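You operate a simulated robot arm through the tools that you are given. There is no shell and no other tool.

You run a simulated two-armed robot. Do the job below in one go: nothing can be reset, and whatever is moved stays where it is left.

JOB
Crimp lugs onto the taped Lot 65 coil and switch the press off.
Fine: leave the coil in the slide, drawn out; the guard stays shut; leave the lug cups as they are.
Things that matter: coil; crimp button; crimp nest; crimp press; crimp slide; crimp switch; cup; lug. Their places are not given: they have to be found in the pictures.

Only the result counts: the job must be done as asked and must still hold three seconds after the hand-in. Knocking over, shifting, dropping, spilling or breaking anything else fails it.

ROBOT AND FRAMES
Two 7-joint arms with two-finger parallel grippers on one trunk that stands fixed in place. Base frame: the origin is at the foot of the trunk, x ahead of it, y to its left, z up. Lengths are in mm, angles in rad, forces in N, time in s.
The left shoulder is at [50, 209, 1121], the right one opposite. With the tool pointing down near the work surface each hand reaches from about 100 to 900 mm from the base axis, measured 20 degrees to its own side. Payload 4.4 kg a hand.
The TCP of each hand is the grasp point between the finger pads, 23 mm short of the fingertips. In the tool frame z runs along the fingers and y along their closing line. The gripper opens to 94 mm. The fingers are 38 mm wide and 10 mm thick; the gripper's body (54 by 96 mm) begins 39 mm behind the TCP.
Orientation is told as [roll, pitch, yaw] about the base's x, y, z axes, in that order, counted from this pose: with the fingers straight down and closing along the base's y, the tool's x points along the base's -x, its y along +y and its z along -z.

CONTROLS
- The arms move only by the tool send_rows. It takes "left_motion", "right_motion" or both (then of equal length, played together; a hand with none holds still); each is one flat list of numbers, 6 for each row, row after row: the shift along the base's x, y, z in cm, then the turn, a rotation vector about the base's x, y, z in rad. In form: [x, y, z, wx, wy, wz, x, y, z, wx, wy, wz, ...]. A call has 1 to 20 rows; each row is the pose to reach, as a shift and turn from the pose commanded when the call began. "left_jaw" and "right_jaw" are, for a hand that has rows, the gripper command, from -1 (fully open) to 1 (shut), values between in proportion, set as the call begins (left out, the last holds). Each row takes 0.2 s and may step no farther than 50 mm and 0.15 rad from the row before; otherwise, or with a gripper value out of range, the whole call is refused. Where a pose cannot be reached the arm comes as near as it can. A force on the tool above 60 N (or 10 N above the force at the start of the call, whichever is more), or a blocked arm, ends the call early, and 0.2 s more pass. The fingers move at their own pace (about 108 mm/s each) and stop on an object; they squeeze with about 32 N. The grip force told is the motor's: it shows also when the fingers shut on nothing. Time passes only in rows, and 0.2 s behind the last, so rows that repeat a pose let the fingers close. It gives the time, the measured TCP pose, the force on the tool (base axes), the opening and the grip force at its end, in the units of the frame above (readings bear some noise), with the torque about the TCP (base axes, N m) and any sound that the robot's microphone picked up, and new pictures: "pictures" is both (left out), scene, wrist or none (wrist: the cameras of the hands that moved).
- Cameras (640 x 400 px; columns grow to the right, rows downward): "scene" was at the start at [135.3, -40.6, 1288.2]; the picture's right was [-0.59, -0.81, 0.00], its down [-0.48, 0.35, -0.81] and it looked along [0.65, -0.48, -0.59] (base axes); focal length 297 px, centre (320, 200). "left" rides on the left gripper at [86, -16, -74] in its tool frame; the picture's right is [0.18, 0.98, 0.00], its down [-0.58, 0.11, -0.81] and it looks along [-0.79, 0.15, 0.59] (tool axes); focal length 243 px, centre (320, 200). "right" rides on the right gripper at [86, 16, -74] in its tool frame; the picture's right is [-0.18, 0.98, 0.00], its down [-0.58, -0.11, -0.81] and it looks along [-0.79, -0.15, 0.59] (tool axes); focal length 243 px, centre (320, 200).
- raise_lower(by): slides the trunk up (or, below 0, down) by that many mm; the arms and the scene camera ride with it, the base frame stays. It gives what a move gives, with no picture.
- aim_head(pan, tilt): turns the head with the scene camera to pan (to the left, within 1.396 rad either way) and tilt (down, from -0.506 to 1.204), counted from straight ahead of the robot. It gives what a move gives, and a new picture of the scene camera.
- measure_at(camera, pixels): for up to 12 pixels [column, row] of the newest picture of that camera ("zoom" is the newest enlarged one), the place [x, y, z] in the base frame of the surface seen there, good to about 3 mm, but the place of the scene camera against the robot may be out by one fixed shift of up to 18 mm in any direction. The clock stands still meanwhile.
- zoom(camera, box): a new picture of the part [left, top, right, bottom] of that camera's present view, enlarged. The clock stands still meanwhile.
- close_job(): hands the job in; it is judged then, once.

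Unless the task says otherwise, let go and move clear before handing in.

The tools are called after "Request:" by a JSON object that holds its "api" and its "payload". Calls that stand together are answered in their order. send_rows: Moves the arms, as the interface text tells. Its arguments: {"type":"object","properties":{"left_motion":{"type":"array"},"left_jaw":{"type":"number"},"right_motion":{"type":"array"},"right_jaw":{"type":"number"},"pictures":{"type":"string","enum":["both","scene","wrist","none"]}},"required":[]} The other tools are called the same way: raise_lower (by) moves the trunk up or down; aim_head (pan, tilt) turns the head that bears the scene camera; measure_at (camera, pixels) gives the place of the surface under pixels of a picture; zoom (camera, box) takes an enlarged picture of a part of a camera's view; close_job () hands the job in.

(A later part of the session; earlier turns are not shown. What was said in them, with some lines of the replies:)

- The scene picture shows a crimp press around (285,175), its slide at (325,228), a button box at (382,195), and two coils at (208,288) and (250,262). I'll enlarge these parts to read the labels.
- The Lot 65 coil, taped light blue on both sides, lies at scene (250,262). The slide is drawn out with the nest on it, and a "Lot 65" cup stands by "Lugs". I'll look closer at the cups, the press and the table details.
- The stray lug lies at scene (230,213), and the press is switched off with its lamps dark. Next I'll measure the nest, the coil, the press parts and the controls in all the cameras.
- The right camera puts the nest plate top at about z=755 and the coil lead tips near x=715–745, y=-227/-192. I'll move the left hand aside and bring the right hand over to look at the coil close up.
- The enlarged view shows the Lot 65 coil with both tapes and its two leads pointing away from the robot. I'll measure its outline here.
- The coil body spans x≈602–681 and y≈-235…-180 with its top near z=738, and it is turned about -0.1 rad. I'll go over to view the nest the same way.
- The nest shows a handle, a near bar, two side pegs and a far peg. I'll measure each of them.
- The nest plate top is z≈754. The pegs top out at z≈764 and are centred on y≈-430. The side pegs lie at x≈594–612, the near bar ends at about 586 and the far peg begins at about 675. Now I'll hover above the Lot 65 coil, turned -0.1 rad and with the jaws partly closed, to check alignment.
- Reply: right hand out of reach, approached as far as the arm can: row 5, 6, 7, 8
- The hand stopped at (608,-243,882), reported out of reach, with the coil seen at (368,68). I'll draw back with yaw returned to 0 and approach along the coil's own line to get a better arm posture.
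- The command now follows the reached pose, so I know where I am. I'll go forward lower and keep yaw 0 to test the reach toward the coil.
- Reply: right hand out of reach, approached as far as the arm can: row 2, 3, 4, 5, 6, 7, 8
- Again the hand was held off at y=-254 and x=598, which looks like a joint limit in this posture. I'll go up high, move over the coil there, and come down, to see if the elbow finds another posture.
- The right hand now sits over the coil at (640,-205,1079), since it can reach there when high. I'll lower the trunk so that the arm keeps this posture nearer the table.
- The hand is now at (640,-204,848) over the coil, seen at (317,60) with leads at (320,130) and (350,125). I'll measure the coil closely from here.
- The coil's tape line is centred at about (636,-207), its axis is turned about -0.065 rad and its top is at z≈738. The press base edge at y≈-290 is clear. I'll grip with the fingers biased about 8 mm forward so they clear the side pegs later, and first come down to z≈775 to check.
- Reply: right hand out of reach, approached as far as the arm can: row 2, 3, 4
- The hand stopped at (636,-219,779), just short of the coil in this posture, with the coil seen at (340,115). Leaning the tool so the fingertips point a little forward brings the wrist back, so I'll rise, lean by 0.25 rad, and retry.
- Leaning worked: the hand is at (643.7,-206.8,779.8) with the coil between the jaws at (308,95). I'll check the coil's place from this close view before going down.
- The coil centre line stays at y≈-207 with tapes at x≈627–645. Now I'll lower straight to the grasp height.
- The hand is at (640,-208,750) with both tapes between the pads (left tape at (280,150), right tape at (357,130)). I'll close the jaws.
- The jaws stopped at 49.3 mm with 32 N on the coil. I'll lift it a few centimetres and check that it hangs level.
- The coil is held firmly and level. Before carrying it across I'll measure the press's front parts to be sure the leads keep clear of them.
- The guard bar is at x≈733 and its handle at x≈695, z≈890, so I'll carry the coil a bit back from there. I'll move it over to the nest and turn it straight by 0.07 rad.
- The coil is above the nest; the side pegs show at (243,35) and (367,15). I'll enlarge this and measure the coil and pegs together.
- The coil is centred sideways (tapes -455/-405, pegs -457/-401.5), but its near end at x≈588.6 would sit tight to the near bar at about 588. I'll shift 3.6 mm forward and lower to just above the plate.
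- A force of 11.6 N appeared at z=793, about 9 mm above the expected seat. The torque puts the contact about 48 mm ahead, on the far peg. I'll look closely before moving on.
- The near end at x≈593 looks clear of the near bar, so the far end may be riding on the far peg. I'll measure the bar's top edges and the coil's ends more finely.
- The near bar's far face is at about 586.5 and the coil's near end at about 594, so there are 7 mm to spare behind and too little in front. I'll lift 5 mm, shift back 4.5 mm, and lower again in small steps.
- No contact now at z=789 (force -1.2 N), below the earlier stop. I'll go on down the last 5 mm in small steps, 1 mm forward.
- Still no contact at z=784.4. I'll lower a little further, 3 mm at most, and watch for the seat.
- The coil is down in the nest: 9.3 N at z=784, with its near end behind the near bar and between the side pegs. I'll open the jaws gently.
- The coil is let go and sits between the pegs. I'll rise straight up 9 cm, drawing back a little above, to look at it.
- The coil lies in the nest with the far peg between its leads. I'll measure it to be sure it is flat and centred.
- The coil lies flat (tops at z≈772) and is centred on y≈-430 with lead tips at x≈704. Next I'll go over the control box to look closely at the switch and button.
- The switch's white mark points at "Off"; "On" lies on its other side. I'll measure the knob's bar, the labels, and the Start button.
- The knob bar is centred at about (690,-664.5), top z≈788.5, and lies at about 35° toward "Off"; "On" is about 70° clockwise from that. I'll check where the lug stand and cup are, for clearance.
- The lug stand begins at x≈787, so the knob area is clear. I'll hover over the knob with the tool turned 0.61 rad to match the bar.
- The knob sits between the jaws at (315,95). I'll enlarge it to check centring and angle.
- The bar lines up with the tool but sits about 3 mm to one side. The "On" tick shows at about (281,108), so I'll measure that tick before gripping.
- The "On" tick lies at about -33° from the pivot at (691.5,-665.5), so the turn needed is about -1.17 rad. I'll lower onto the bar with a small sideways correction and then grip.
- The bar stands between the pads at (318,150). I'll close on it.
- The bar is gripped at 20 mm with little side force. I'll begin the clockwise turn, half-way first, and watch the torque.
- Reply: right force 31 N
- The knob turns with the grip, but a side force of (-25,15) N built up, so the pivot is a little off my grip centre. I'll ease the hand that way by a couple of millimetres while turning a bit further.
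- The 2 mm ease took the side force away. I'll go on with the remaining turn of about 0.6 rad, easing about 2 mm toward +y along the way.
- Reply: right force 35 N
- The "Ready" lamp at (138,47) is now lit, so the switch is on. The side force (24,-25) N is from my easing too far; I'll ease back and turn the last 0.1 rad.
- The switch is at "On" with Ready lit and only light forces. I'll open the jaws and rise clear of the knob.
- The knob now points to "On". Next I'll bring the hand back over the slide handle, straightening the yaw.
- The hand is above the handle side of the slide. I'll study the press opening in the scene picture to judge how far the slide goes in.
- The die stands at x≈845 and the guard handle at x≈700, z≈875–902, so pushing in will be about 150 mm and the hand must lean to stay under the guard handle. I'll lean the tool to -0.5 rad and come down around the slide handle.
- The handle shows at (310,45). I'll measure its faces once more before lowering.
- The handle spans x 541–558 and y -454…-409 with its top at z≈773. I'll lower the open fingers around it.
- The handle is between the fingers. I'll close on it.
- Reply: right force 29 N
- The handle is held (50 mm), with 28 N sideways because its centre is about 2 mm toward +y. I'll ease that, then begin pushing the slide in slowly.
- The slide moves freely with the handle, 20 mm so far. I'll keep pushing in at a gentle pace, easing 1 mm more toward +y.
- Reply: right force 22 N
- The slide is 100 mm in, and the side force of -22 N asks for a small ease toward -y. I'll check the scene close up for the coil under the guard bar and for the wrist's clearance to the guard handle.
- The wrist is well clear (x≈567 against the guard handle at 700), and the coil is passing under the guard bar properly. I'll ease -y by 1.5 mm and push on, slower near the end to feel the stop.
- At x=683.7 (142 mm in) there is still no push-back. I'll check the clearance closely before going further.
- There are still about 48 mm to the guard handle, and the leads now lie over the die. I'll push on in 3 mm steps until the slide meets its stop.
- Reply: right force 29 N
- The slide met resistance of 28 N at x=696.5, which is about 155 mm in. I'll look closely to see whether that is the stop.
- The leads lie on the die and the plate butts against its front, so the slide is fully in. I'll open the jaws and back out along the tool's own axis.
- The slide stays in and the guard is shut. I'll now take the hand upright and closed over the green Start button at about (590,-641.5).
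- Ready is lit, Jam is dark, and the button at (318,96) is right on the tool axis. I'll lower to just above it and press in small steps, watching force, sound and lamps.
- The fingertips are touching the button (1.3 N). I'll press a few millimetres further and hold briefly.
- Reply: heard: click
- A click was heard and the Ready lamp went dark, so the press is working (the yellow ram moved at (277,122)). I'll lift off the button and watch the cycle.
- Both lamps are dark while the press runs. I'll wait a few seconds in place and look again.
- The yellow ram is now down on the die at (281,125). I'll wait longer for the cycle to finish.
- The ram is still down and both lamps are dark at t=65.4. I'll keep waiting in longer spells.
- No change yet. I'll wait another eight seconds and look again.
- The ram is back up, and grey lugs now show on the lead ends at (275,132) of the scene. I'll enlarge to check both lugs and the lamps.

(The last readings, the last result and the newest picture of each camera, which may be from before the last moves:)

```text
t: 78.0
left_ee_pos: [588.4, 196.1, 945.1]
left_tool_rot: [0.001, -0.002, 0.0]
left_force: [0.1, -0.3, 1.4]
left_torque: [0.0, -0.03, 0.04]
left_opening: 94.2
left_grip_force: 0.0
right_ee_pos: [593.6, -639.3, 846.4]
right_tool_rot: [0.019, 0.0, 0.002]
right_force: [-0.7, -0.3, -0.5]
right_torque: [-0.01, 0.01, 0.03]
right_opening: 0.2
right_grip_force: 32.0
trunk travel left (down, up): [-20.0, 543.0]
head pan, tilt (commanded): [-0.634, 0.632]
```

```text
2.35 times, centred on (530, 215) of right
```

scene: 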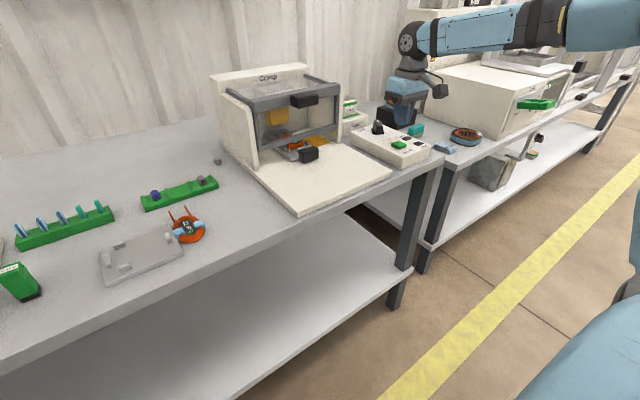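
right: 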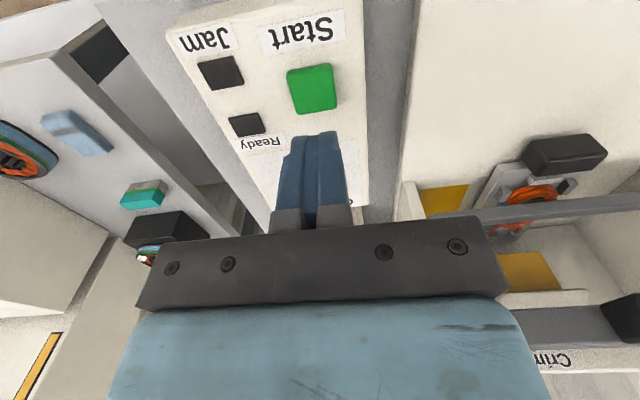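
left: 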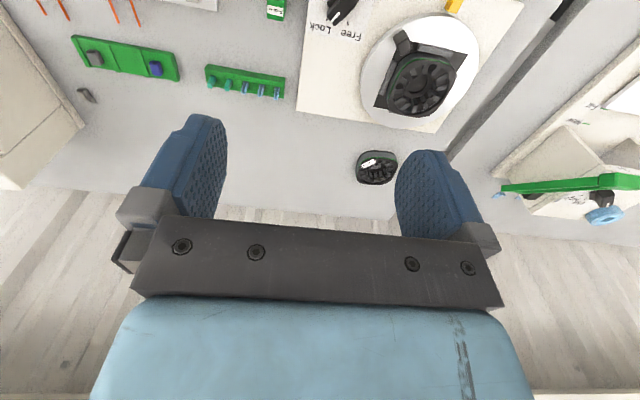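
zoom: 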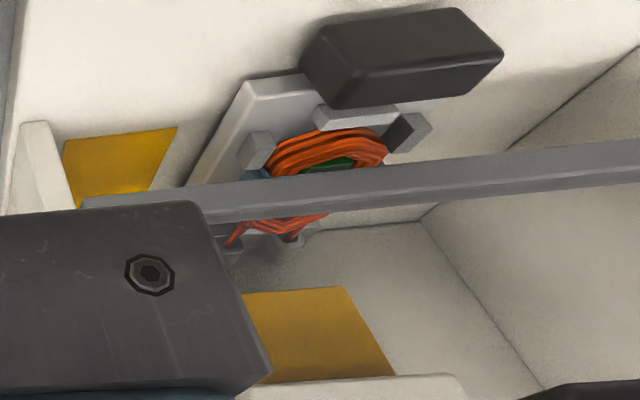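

Both leads carry lugs. Ready is still dark, so I'll wait three more seconds to be sure the cycle has ended before drawing the slide.

Request:
{"api": "send_rows", "payload": {"right_motion": [0, 0, 0, 0, 0, 0, 0, 0, 0, 0, 0, 0, 0, 0, 0, 0, 0, 0, 0, 0, 0, 0, 0, 0, 0, 0, 0, 0, 0, 0, 0, 0, 0, 0, 0, 0, 0, 0, 0, 0, 0, 0, 0, 0, 0, 0, 0, 0, 0, 0, 0, 0, 0, 0, 0, 0, 0, 0, 0, 0, 0, 0, 0, 0, 0, 0, 0, 0, 0, 0, 0, 0, 0, 0, 0, 0, 0, 0, 0, 0, 0, 0, 0, 0, 0, 0, 0, 0, 0, 0], "pictures": "both"}}

Request:
{"api": "zoom", "payload": {"camera": "scene", "box": [240, 80, 350, 180]}}

```text
t: 81.2
left_ee_pos: [588.0, 196.7, 944.3]
left_tool_rot: [0.001, -0.001, 0.0]
left_force: [0.0, 0.0, -0.3]
left_torque: [-0.01, 0.02, 0.01]
left_opening: 94.2
left_grip_force: 0.0
right_ee_pos: [594.1, -639.5, 846.7]
right_tool_rot: [0.019, 0.0, 0.002]
right_force: [-0.4, -0.2, 0.1]
right_torque: [-0.03, -0.01, -0.01]
right_opening: 0.0
right_grip_force: 32.4
trunk travel left (down, up): [-20.0, 543.0]
head pan, tilt (commanded): [-0.634, 0.632]
```

scene: 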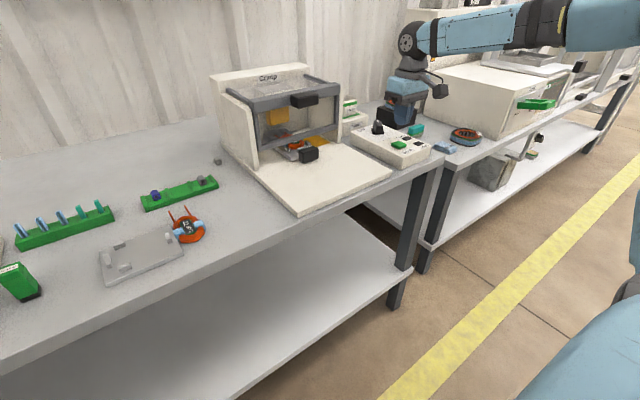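
right: 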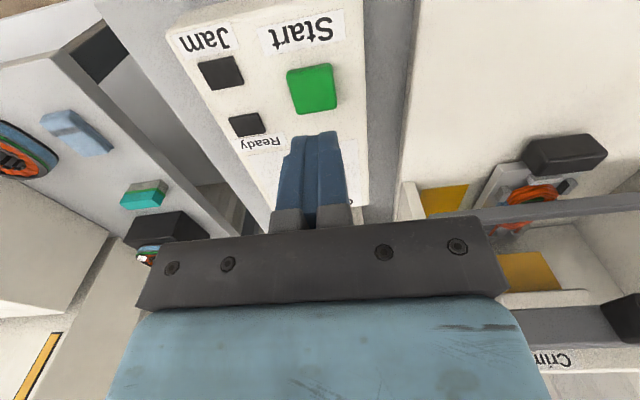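

```text
4.00 times, centred on (295, 130) of scene
```

zoom: 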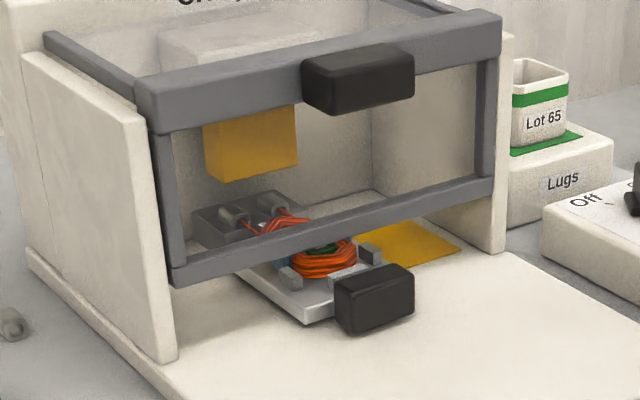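

Nothing changes any more: ram up, lugs on, Jam dark, so the crimp is done. I'll bring the hand back, leaning -0.5 rad with open jaws, to the approach point for the slide handle.

Request:
{"api": "send_rows", "payload": {"right_motion": [0, 0, 2, 0, 0, 0, -0.5, 3, 3.9, 0, 0, 0, -1, 7, 3.9, 0, -0.12, 0, -1.7, 11, 3.9, 0, -0.24, 0, -1.7, 15, 3.9, 0, -0.37, 0, -1.7, 19, 3.9, 0, -0.5, 0, -1.7, 20.9, 3.9, 0, -0.5, 0, -1.7, 20.9, 3.9, 0, -0.5, 0], "right_jaw": -0.5, "pictures": "both"}}

```text
t: 83.0
left_ee_pos: [588.4, 196.3, 945.0]
left_tool_rot: [0.0, 0.0, 0.003]
left_force: [-0.7, -0.3, -0.1]
left_torque: [0.0, 0.01, 0.01]
left_opening: 94.1
left_grip_force: 0.0
right_ee_pos: [574.6, -429.1, 886.0]
right_tool_rot: [0.015, -0.5, 0.004]
right_force: [0.7, -0.6, 0.1]
right_torque: [0.01, 0.01, -0.01]
right_opening: 70.4
right_grip_force: 0.1
trunk travel left (down, up): [-20.0, 543.0]
head pan, tilt (commanded): [-0.634, 0.632]
```

scene: 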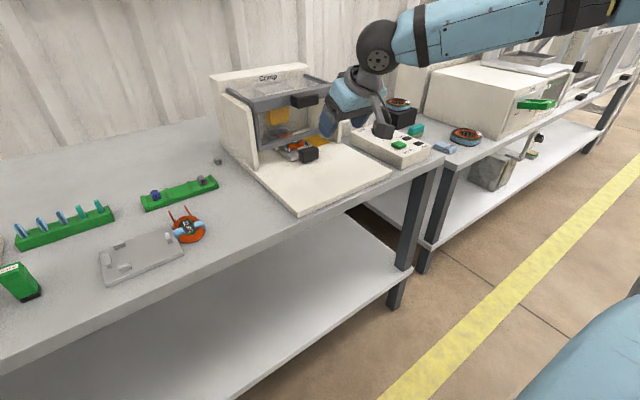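
right: 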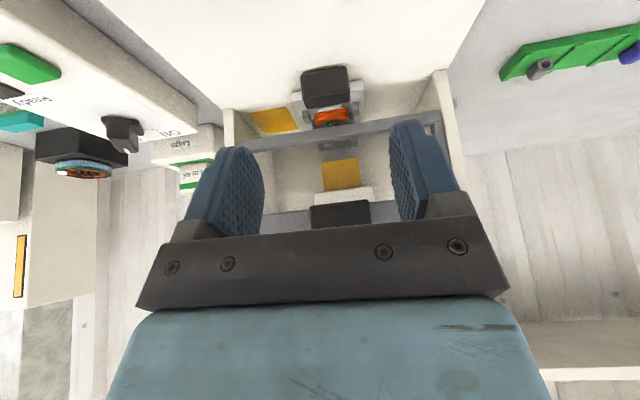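

The view matches the earlier retreat point. I'll retrace that path to straddle the handle.

Request:
{"api": "send_rows", "payload": {"right_motion": [3, -0.1, -2, 0, 0, 0, 7, -0.1, -4.5, 0, 0, 0, 9.6, -0.1, -7, 0, 0, 0, 11.1, -0.1, -9.5, 0, 0, 0, 12, -0.1, -11, 0, 0, 0, 12, -0.1, -11, 0, 0, 0], "pictures": "both"}}

```text
t: 84.4
left_ee_pos: [588.1, 195.7, 943.8]
left_tool_rot: [0.0, 0.0, 0.001]
left_force: [-0.7, -0.6, 0.2]
left_torque: [0.04, 0.0, -0.02]
left_opening: 93.9
left_grip_force: 0.0
right_ee_pos: [694.2, -432.4, 776.3]
right_tool_rot: [0.016, -0.499, 0.004]
right_force: [0.0, 0.0, -0.6]
right_torque: [-0.03, 0.01, -0.02]
right_opening: 70.3
right_grip_force: 0.0
trunk travel left (down, up): [-20.0, 543.0]
head pan, tilt (commanded): [-0.634, 0.632]
```

scene: 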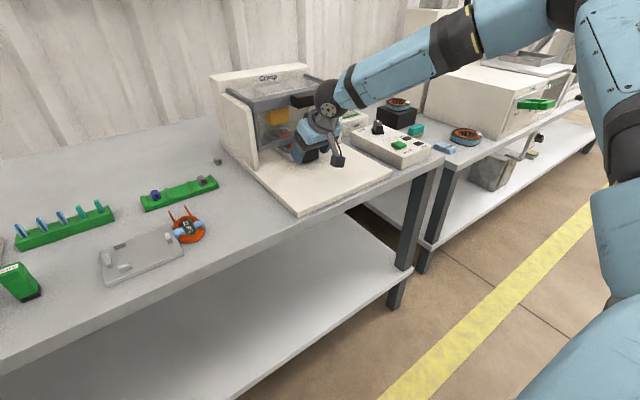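
right: 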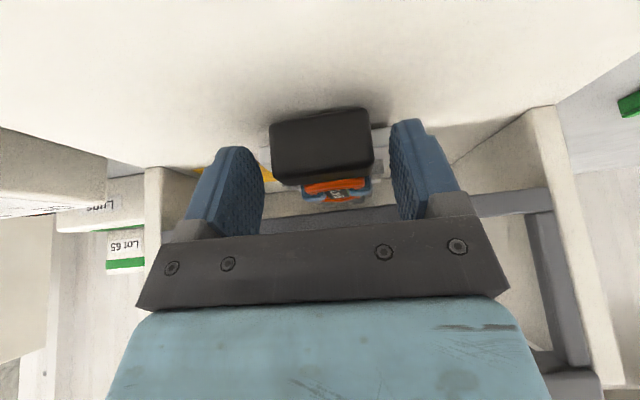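

The handle is between the fingers at (322,145). I'll nudge 1.5 mm toward +y and close on it.

Request:
{"api": "send_rows", "payload": {"right_motion": [0, 0.15, 0, 0, 0, 0, 0, 0.15, 0, 0, 0, 0, 0, 0.15, 0, 0, 0, 0, 0, 0.15, 0, 0, 0, 0], "right_jaw": 1, "pictures": "none"}}

```text
t: 85.4
left_ee_pos: [588.6, 197.2, 943.9]
left_tool_rot: [-0.001, 0.0, 0.002]
left_force: [-0.4, 0.8, 1.1]
left_torque: [0.01, 0.01, 0.02]
left_opening: 94.1
left_grip_force: 0.1
right_ee_pos: [693.5, -429.5, 775.5]
right_tool_rot: [0.014, -0.501, 0.001]
right_force: [-3.2, 5.6, -2.0]
right_torque: [-0.46, -0.37, -0.98]
right_opening: 50.0
right_grip_force: 45.4
trunk travel left (down, up): [-20.0, 543.0]
head pan, tilt (commanded): [-0.634, 0.632]
```

The handle is gripped with small side force. I'll draw the slide out gently, first 5 cm, watching the force.

Request:
{"api": "send_rows", "payload": {"right_motion": [-0.3, 0, 0, 0, 0, 0, -0.8, 0, 0, 0, 0, 0, -1.4, 0, 0, 0, 0, 0, -2.1, 0, 0, 0, 0, 0, -2.9, 0, 0, 0, 0, 0, -3.7, 0, 0, 0, 0, 0, -4.4, 0, 0, 0, 0, 0, -5, 0, 0, 0, 0, 0, -5, 0, 0, 0, 0, 0], "pictures": "both"}}

Request:
{"api": "zoom", "payload": {"camera": "scene", "box": [240, 80, 350, 180]}}

```text
t: 87.4
left_ee_pos: [587.9, 196.9, 943.5]
left_tool_rot: [0.0, 0.0, 0.001]
left_force: [-0.3, -1.1, -0.6]
left_torque: [-0.01, 0.03, 0.0]
left_opening: 94.1
left_grip_force: 0.0
right_ee_pos: [645.0, -429.7, 776.2]
right_tool_rot: [0.015, -0.498, 0.004]
right_force: [0.4, 5.2, 0.5]
right_torque: [-0.52, 0.55, -0.87]
right_opening: 50.2
right_grip_force: 45.3
trunk travel left (down, up): [-20.0, 543.0]
head pan, tilt (commanded): [-0.634, 0.632]
```

scene: 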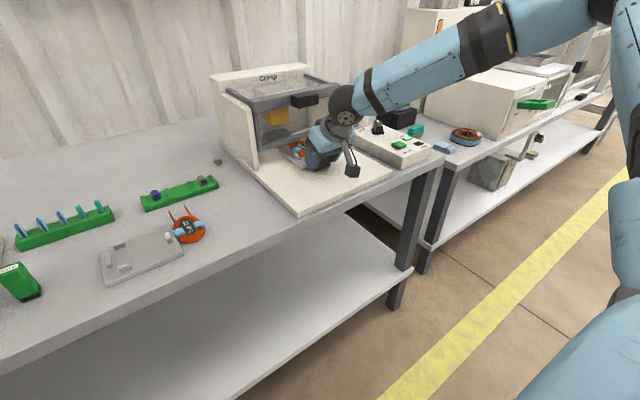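
right: 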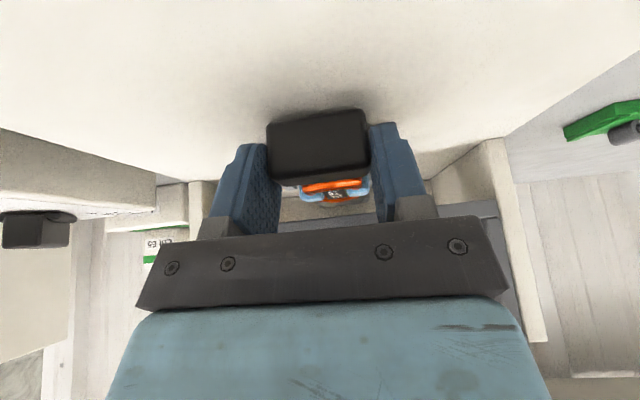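

```text
4.00 times, centred on (295, 130) of scene
```

zoom: 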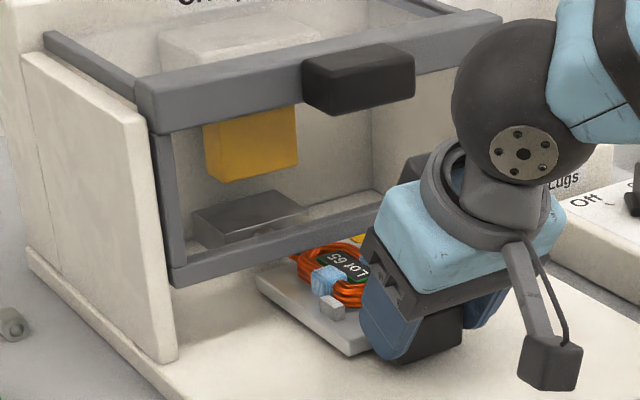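

The die is empty and the coil rides out with the slide. I'll draw the remaining 10 cm out at the same gentle pace.

Request:
{"api": "send_rows", "payload": {"right_motion": [-0.4, 0, 0, 0, 0, 0, -1.2, 0, 0, 0, 0, 0, -2.2, 0, 0, 0, 0, 0, -3.2, 0, 0, 0, 0, 0, -4.2, 0, 0, 0, 0, 0, -5.2, 0, 0, 0, 0, 0, -6.2, 0, 0, 0, 0, 0, -7.2, 0, 0, 0, 0, 0, -8.2, 0, 0, 0, 0, 0, -8.9, 0, 0, 0, 0, 0, -9.4, 0, 0, 0, 0, 0, -9.8, 0, 0, 0, 0, 0, -10.1, 0, 0, 0, 0, 0, -10.1, 0, 0, 0, 0, 0], "pictures": "both"}}

Request:
{"api": "zoom", "payload": {"camera": "scene", "box": [260, 100, 380, 210]}}

```text
t: 90.4
left_ee_pos: [587.9, 195.9, 945.0]
left_tool_rot: [0.0, 0.0, 0.001]
left_force: [0.3, 0.0, -0.1]
left_torque: [-0.04, -0.02, -0.02]
left_opening: 93.8
left_grip_force: 0.0
right_ee_pos: [542.7, -430.5, 776.2]
right_tool_rot: [0.018, -0.5, 0.003]
right_force: [13.1, -8.6, 9.5]
right_torque: [-0.46, 0.32, -1.38]
right_opening: 50.0
right_grip_force: 44.3
trunk travel left (down, up): [-20.0, 543.0]
head pan, tilt (commanded): [-0.634, 0.632]
```

scene: 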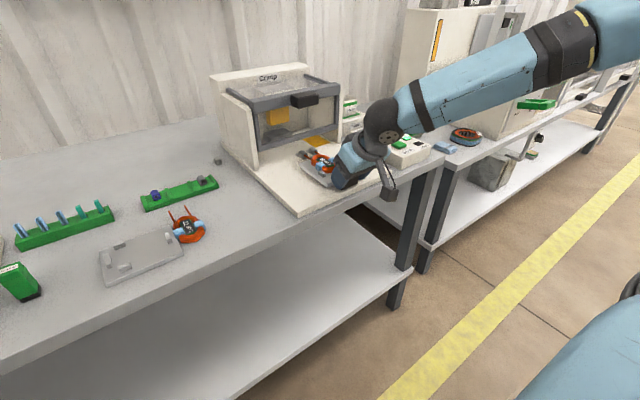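
right: 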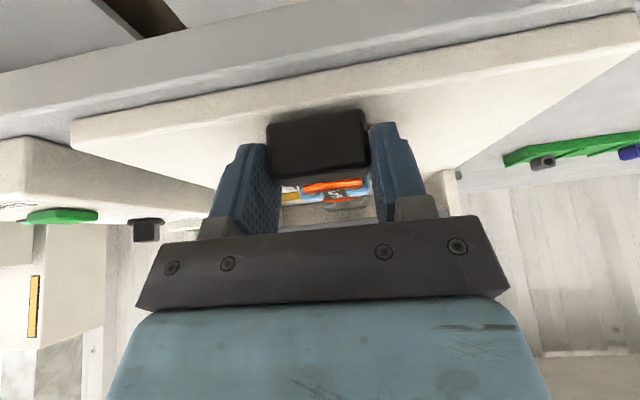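

```text
3.64 times, centred on (320, 155) of scene
```

zoom: 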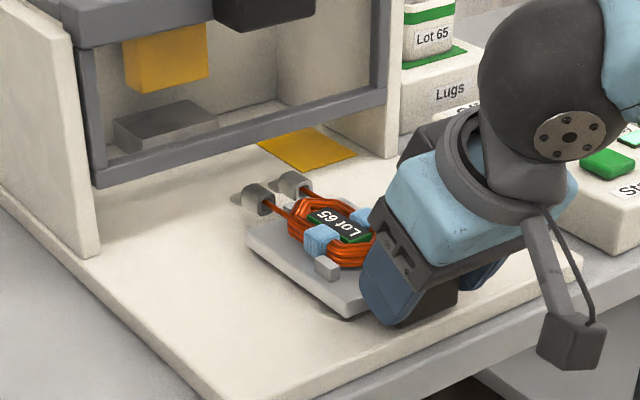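

The slide is back at its drawn-out stop (x=542.7, 13 N), with both lugs on the coil's leads. I'll let go of the handle and back away.

Request:
{"api": "send_rows", "payload": {"right_motion": [0.05, 0, 0, 0, 0, 0, 0.05, 0, 0, 0, 0, 0, 0.05, 0, 0, 0, 0, 0, -0.9, 0, 1.5, 0, 0, 0, -2.2, 0, 4, 0, 0, 0, -3.2, 0, 7, 0, 0, 0, -3.2, 0, 11, 0, 0, 0, -3.2, 0, 11, 0, 0, 0], "right_jaw": -0.5, "pictures": "both"}}

Request:
{"api": "zoom", "payload": {"camera": "scene", "box": [260, 100, 380, 210]}}

```text
t: 92.2
left_ee_pos: [589.0, 195.8, 945.5]
left_tool_rot: [0.001, 0.0, 0.001]
left_force: [-0.4, -0.2, 0.6]
left_torque: [0.01, 0.01, -0.01]
left_opening: 94.2
left_grip_force: 0.0
right_ee_pos: [511.9, -429.9, 883.6]
right_tool_rot: [0.015, -0.499, 0.004]
right_force: [0.4, -0.9, 0.1]
right_torque: [-0.02, -0.01, 0.04]
right_opening: 70.4
right_grip_force: 0.0
trunk travel left (down, up): [-20.0, 543.0]
head pan, tilt (commanded): [-0.634, 0.632]
```

scene: 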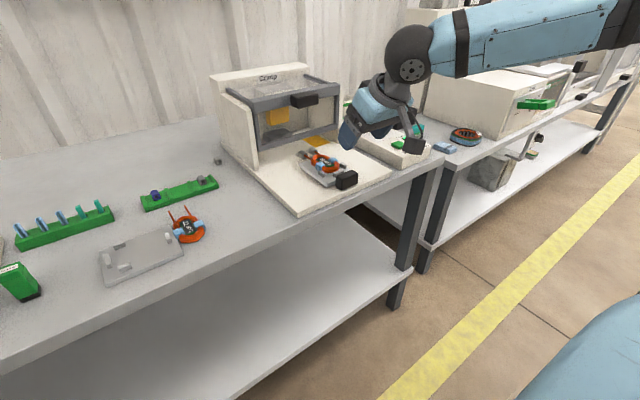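
right: 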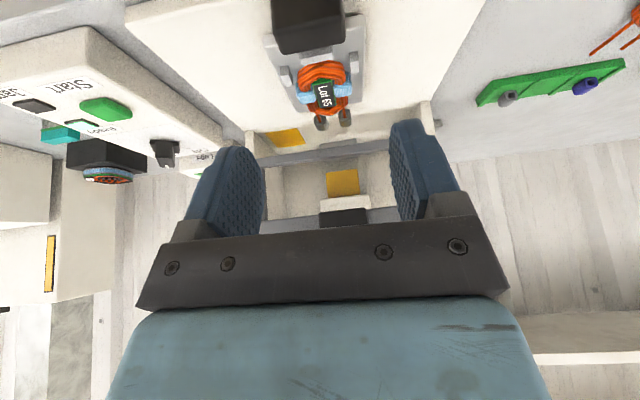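

```text
3.64 times, centred on (320, 155) of scene
```

zoom: 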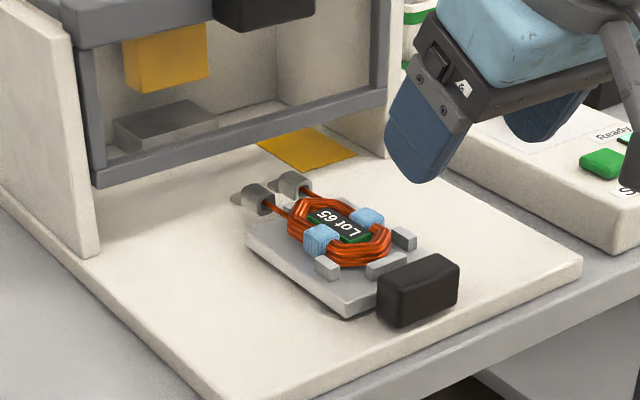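

The crimped coil lies in the drawn-out nest with both lugs, and Ready is lit again. Now I'll go back over the control box, tool upright, to turn the switch off.

Request:
{"api": "send_rows", "payload": {"right_motion": [0.5, -2, 1.6, 0, 0.1, 0, 1, -6, 1.6, 0, 0.2, 0, 2, -10, 1.6, 0, 0.3, 0, 3, -14, 1.6, 0, 0.4, 0, 4, -18, 1.6, 0, 0.5, 0, 4.8, -22, 1.6, 0, 0.5, 0, 4.8, -22, 1.6, 0, 0.5, 0], "right_jaw": -0.05, "pictures": "none"}}

Request:
{"api": "send_rows", "payload": {"right_motion": [3, 0, 0, 0, 0, -0.12, 6, -0.5, -1, 0, 0, -0.24, 9, -1, -2, 0, 0, -0.36, 12, -1.5, -3.5, 0, 0, -0.48, 13.1, -1.5, -4.5, 0, 0, -0.54, 13.1, -1.5, -4.5, 0, 0, -0.54], "pictures": "both"}}

Request:
{"api": "zoom", "payload": {"camera": "right", "box": [250, 20, 390, 160]}}

```text
t: 93.8
left_ee_pos: [589.2, 195.9, 944.0]
left_tool_rot: [-0.002, 0.0, 0.002]
left_force: [0.7, -0.4, 0.7]
left_torque: [0.0, -0.03, -0.01]
left_opening: 94.1
left_grip_force: 0.1
right_ee_pos: [561.1, -651.6, 900.7]
right_tool_rot: [0.019, 0.002, 0.003]
right_force: [0.4, -0.5, 0.6]
right_torque: [-0.01, 0.0, 0.01]
right_opening: 49.6
right_grip_force: 0.0
trunk travel left (down, up): [-20.0, 543.0]
head pan, tilt (commanded): [-0.634, 0.632]
```

```text
t: 95.2
left_ee_pos: [588.7, 196.6, 944.0]
left_tool_rot: [-0.001, -0.001, 0.001]
left_force: [-0.1, -0.4, -0.5]
left_torque: [0.0, 0.01, -0.02]
left_opening: 93.9
left_grip_force: 0.0
right_ee_pos: [690.2, -665.3, 856.3]
right_tool_rot: [0.019, 0.0, -0.538]
right_force: [0.4, -0.2, 0.2]
right_torque: [0.04, -0.02, 0.03]
right_opening: 49.5
right_grip_force: 0.1
trunk travel left (down, up): [-20.0, 543.0]
head pan, tilt (commanded): [-0.634, 0.632]
```

scene: 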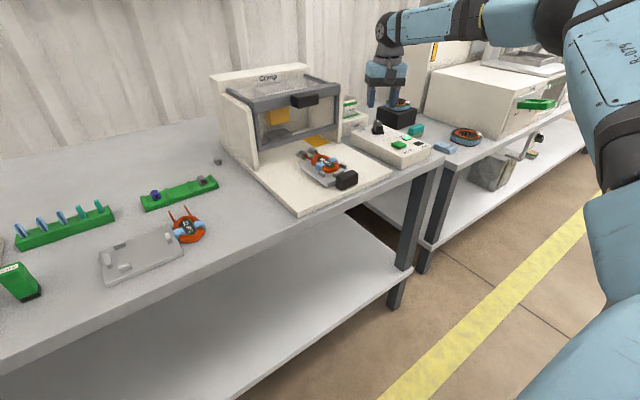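
right: 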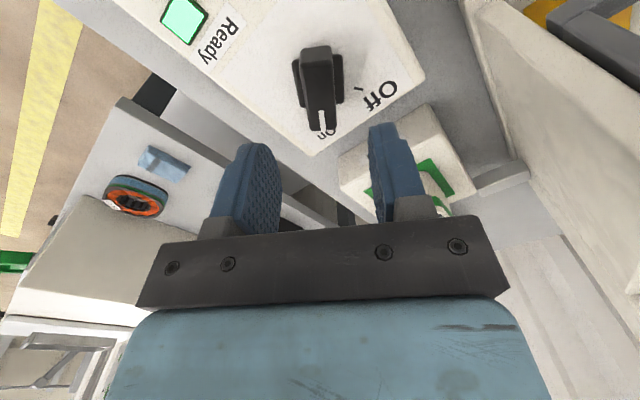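

```text
2.86 times, centred on (320, 90) of right
```

zoom: 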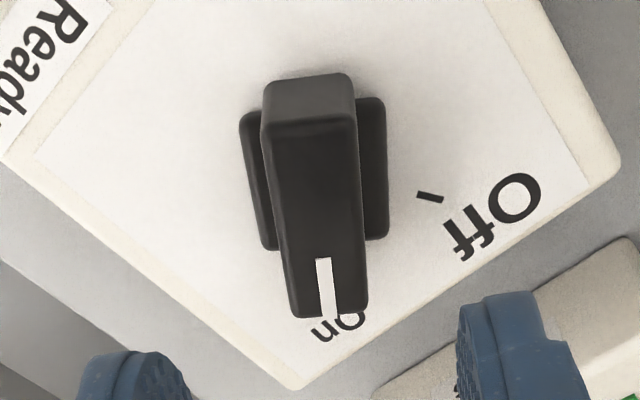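

The bar is centred between the jaws and points at "On". I'll lower onto it and grip.

Request:
{"api": "send_rows", "payload": {"right_motion": [0.05, 0, -2, 0, 0, 0, 0.05, 0, -4, 0, 0, 0, 0.05, 0, -5.4, 0, 0, 0, 0.05, 0, -6.1, 0, 0, 0, 0.05, 0, -6.1, 0, 0, 0], "pictures": "wrist"}}

Request:
{"api": "send_rows", "payload": {"right_motion": [0, 0, 0, 0, 0, 0, 0, 0, 0, 0, 0, 0, 0, 0, 0, 0, 0, 0], "right_jaw": 1, "pictures": "wrist"}}

```text
t: 96.4
left_ee_pos: [588.8, 195.4, 943.9]
left_tool_rot: [-0.001, -0.001, 0.002]
left_force: [-0.3, 0.3, -0.4]
left_torque: [0.02, 0.0, -0.03]
left_opening: 94.1
left_grip_force: 0.1
right_ee_pos: [690.2, -665.4, 795.4]
right_tool_rot: [0.018, 0.0, -0.535]
right_force: [-0.2, 0.3, -0.1]
right_torque: [0.0, 0.04, -0.02]
right_opening: 49.2
right_grip_force: 0.0
trunk travel left (down, up): [-20.0, 543.0]
head pan, tilt (commanded): [-0.634, 0.632]
```

right: 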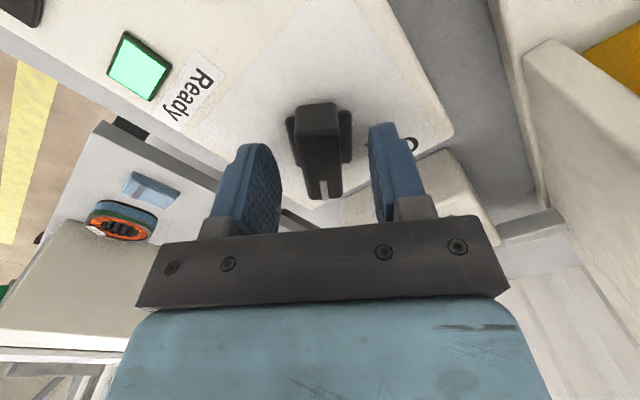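

```text
t: 97.2
left_ee_pos: [587.9, 196.5, 944.4]
left_tool_rot: [0.0, 0.001, 0.001]
left_force: [-0.3, 0.0, -0.7]
left_torque: [0.02, 0.02, 0.01]
left_opening: 94.0
left_grip_force: 0.1
right_ee_pos: [692.1, -665.2, 795.1]
right_tool_rot: [0.015, 0.001, -0.536]
right_force: [-1.0, 7.0, -2.5]
right_torque: [-0.73, 0.13, -0.04]
right_opening: 20.1
right_grip_force: 45.2
trunk travel left (down, up): [-20.0, 543.0]
head pan, tilt (commanded): [-0.634, 0.632]
```

right: 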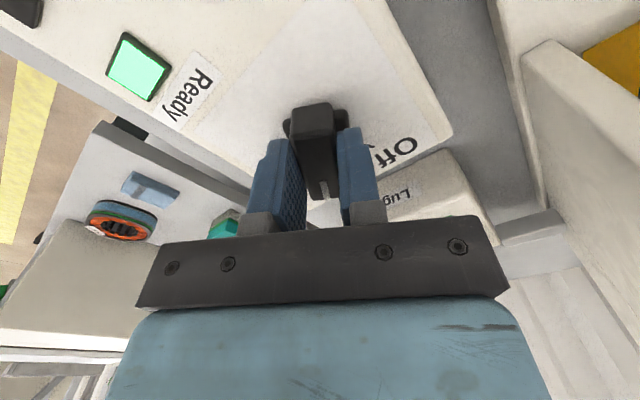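

The knob bar is gripped (20 mm) with small forces. I'll turn it counter-clockwise toward "Off", half-way first.

Request:
{"api": "send_rows", "payload": {"right_motion": [-0.03, 0, 0, 0, 0, 0.13, -0.06, 0, 0, 0, 0, 0.26, -0.09, 0, 0, 0, 0, 0.39, -0.12, 0, 0, 0, 0, 0.52, -0.12, 0, 0, 0, 0, 0.52], "pictures": "none"}}

```text
t: 98.4
left_ee_pos: [589.9, 197.9, 943.7]
left_tool_rot: [0.0, 0.001, 0.003]
left_force: [-0.6, -0.3, -0.1]
left_torque: [-0.03, 0.01, -0.03]
left_opening: 94.2
left_grip_force: 0.1
right_ee_pos: [692.2, -665.0, 794.5]
right_tool_rot: [0.016, 0.0, -0.014]
right_force: [16.5, 7.0, -1.7]
right_torque: [-0.67, 0.07, 0.03]
right_opening: 20.0
right_grip_force: 44.5
trunk travel left (down, up): [-20.0, 543.0]
head pan, tilt (commanded): [-0.634, 0.632]
```

Forces stay moderate (16.5,7) N, so I'll ease about 1.2 mm toward +x and finish the turn by another 0.62 rad.

Request:
{"api": "send_rows", "payload": {"right_motion": [0.12, 0.05, 0, 0, 0, 0.0, 0.12, 0.05, 0, 0, 0, 0.14, 0.13, 0.03, 0, 0, 0, 0.28, 0.14, 0.01, 0, 0, 0, 0.42, 0.14, 0, 0, 0, 0, 0.55, 0.14, 0, 0, 0, 0, 0.62, 0.14, 0, 0, 0, 0, 0.62], "pictures": "both"}}

```text
t: 100.0
left_ee_pos: [588.8, 196.6, 944.0]
left_tool_rot: [0.001, 0.001, 0.002]
left_force: [0.2, 0.4, 0.0]
left_torque: [0.02, 0.03, -0.02]
left_opening: 93.9
left_grip_force: 0.0
right_ee_pos: [691.2, -664.8, 794.2]
right_tool_rot: [0.015, 0.002, 0.603]
right_force: [11.5, -4.5, 1.1]
right_torque: [-0.97, -0.17, -0.01]
right_opening: 20.0
right_grip_force: 44.7
trunk travel left (down, up): [-20.0, 543.0]
head pan, tilt (commanded): [-0.634, 0.632]
```

scene: 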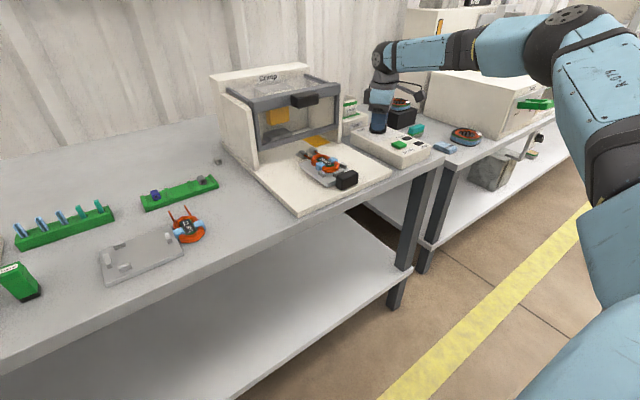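
right: 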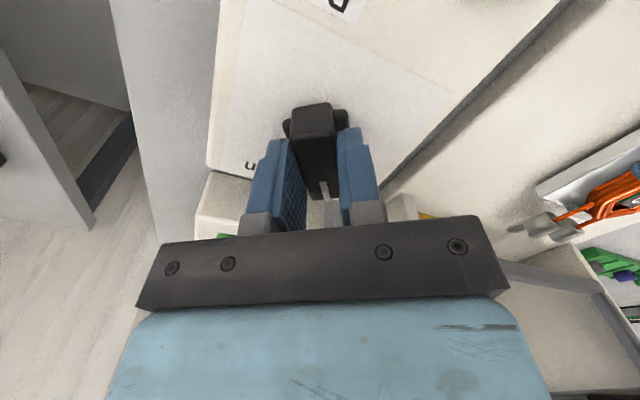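

The knob is back at yaw 0.60, its original "Off" angle. I'll open the jaws, rise clear, and check the mark and lamps.

Request:
{"api": "send_rows", "payload": {"right_motion": [0, 0, 0, 0, 0, 0, 0, 0, 0, 0, 0, 0, 0, 0, 2, 0, 0, 0, 0, 0, 5, 0, 0, 0, 0, 0, 9, 0, 0, 0, -2, 0, 10, 0, 0, -0.1, -5, 0, 10, 0, 0, -0.2, -8, 0, 10, 0, 0, -0.3, -10, 0, 10, 0, 0, -0.4, -12, 0, 10, 0, 0, -0.5, -14, 0, 10, 0, 0, -0.6, -14, 0, 10, 0, 0, -0.6], "right_jaw": -0.05, "pictures": "both"}}

Request:
{"api": "zoom", "payload": {"camera": "right", "box": [230, 30, 390, 230]}}

Request:
{"api": "zoom", "payload": {"camera": "scene", "box": [345, 100, 445, 180]}}

Request:
{"api": "zoom", "payload": {"camera": "scene", "box": [260, 120, 380, 210]}}

```text
t: 102.6
left_ee_pos: [589.2, 195.4, 944.9]
left_tool_rot: [0.0, 0.0, 0.002]
left_force: [-0.5, 0.4, -0.2]
left_torque: [0.0, 0.01, 0.03]
left_opening: 94.0
left_grip_force: 0.2
right_ee_pos: [552.0, -663.6, 893.8]
right_tool_rot: [0.015, 0.001, 0.001]
right_force: [-0.6, -0.5, 0.0]
right_torque: [0.02, -0.06, 0.0]
right_opening: 49.2
right_grip_force: 0.2
trunk travel left (down, up): [-20.0, 543.0]
head pan, tilt (commanded): [-0.634, 0.632]
```

scene: 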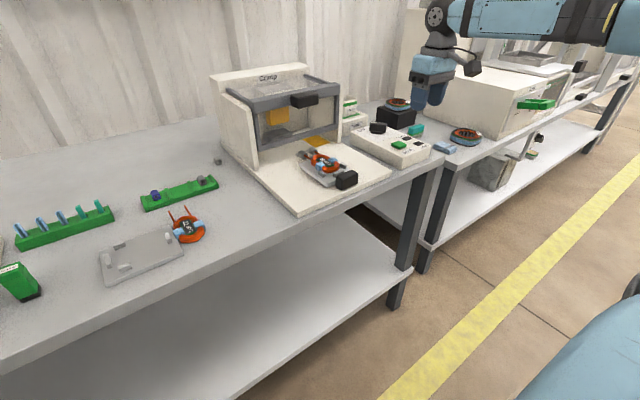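
right: 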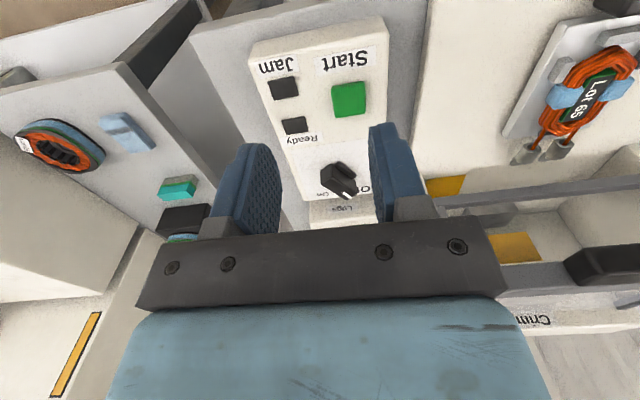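

```text
2.00 times, centred on (310, 130) of right
```

zoom: 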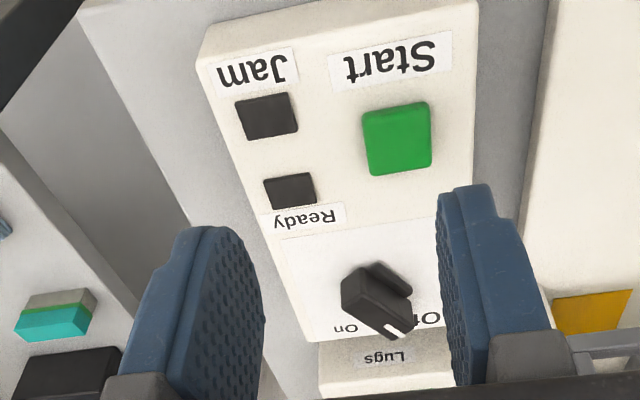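

```text
5.00 times, centred on (395, 140) of scene
```

zoom: 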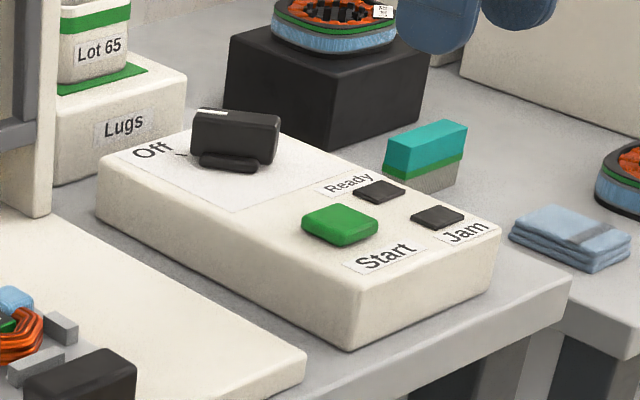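

```text
4.44 times, centred on (320, 165) of scene
```

zoom: 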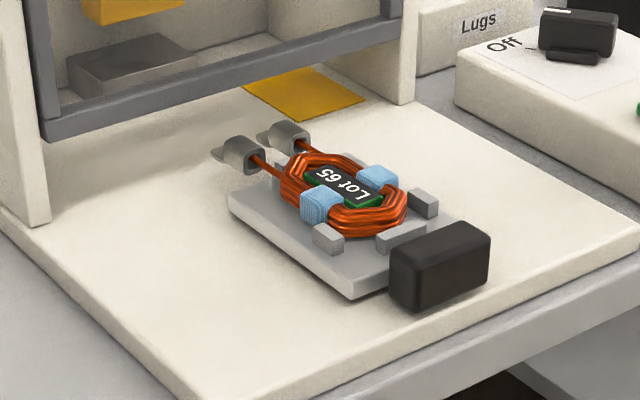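

The knob's mark points at "Off" and both lamps are dark. The Lot 65 coil lies in the drawn-out nest with a lug on each lead, the guard is shut, the cups are untouched and both hands are clear. I'm handing the job in.

Request:
{"api": "close_job", "payload": {}}

```text
The job is handed in.
```

The Lot 65 coil now has a lug crimped onto each lead, and the press is switched off. I've handed the job in, but no verdict on it has come back.

- **Crimp:** one press cycle put both lugs on, and the Jam lamp never lit.
- **Coil:** it lies flat in the nest, with the slide drawn out to its stop.
- **Press:** the knob's mark points at "Off", and both lamps are dark.
- **Guard and cups:** the guard stayed shut, and I did not touch the lug cups.
- **Other items:** the pictures show nothing else shifted or knocked over. The stray lug on the table is where it was.

On the first try the coil touched the nest's far peg with about 12 N. I lifted it, moved it back a few millimetres, and it seated without trouble.
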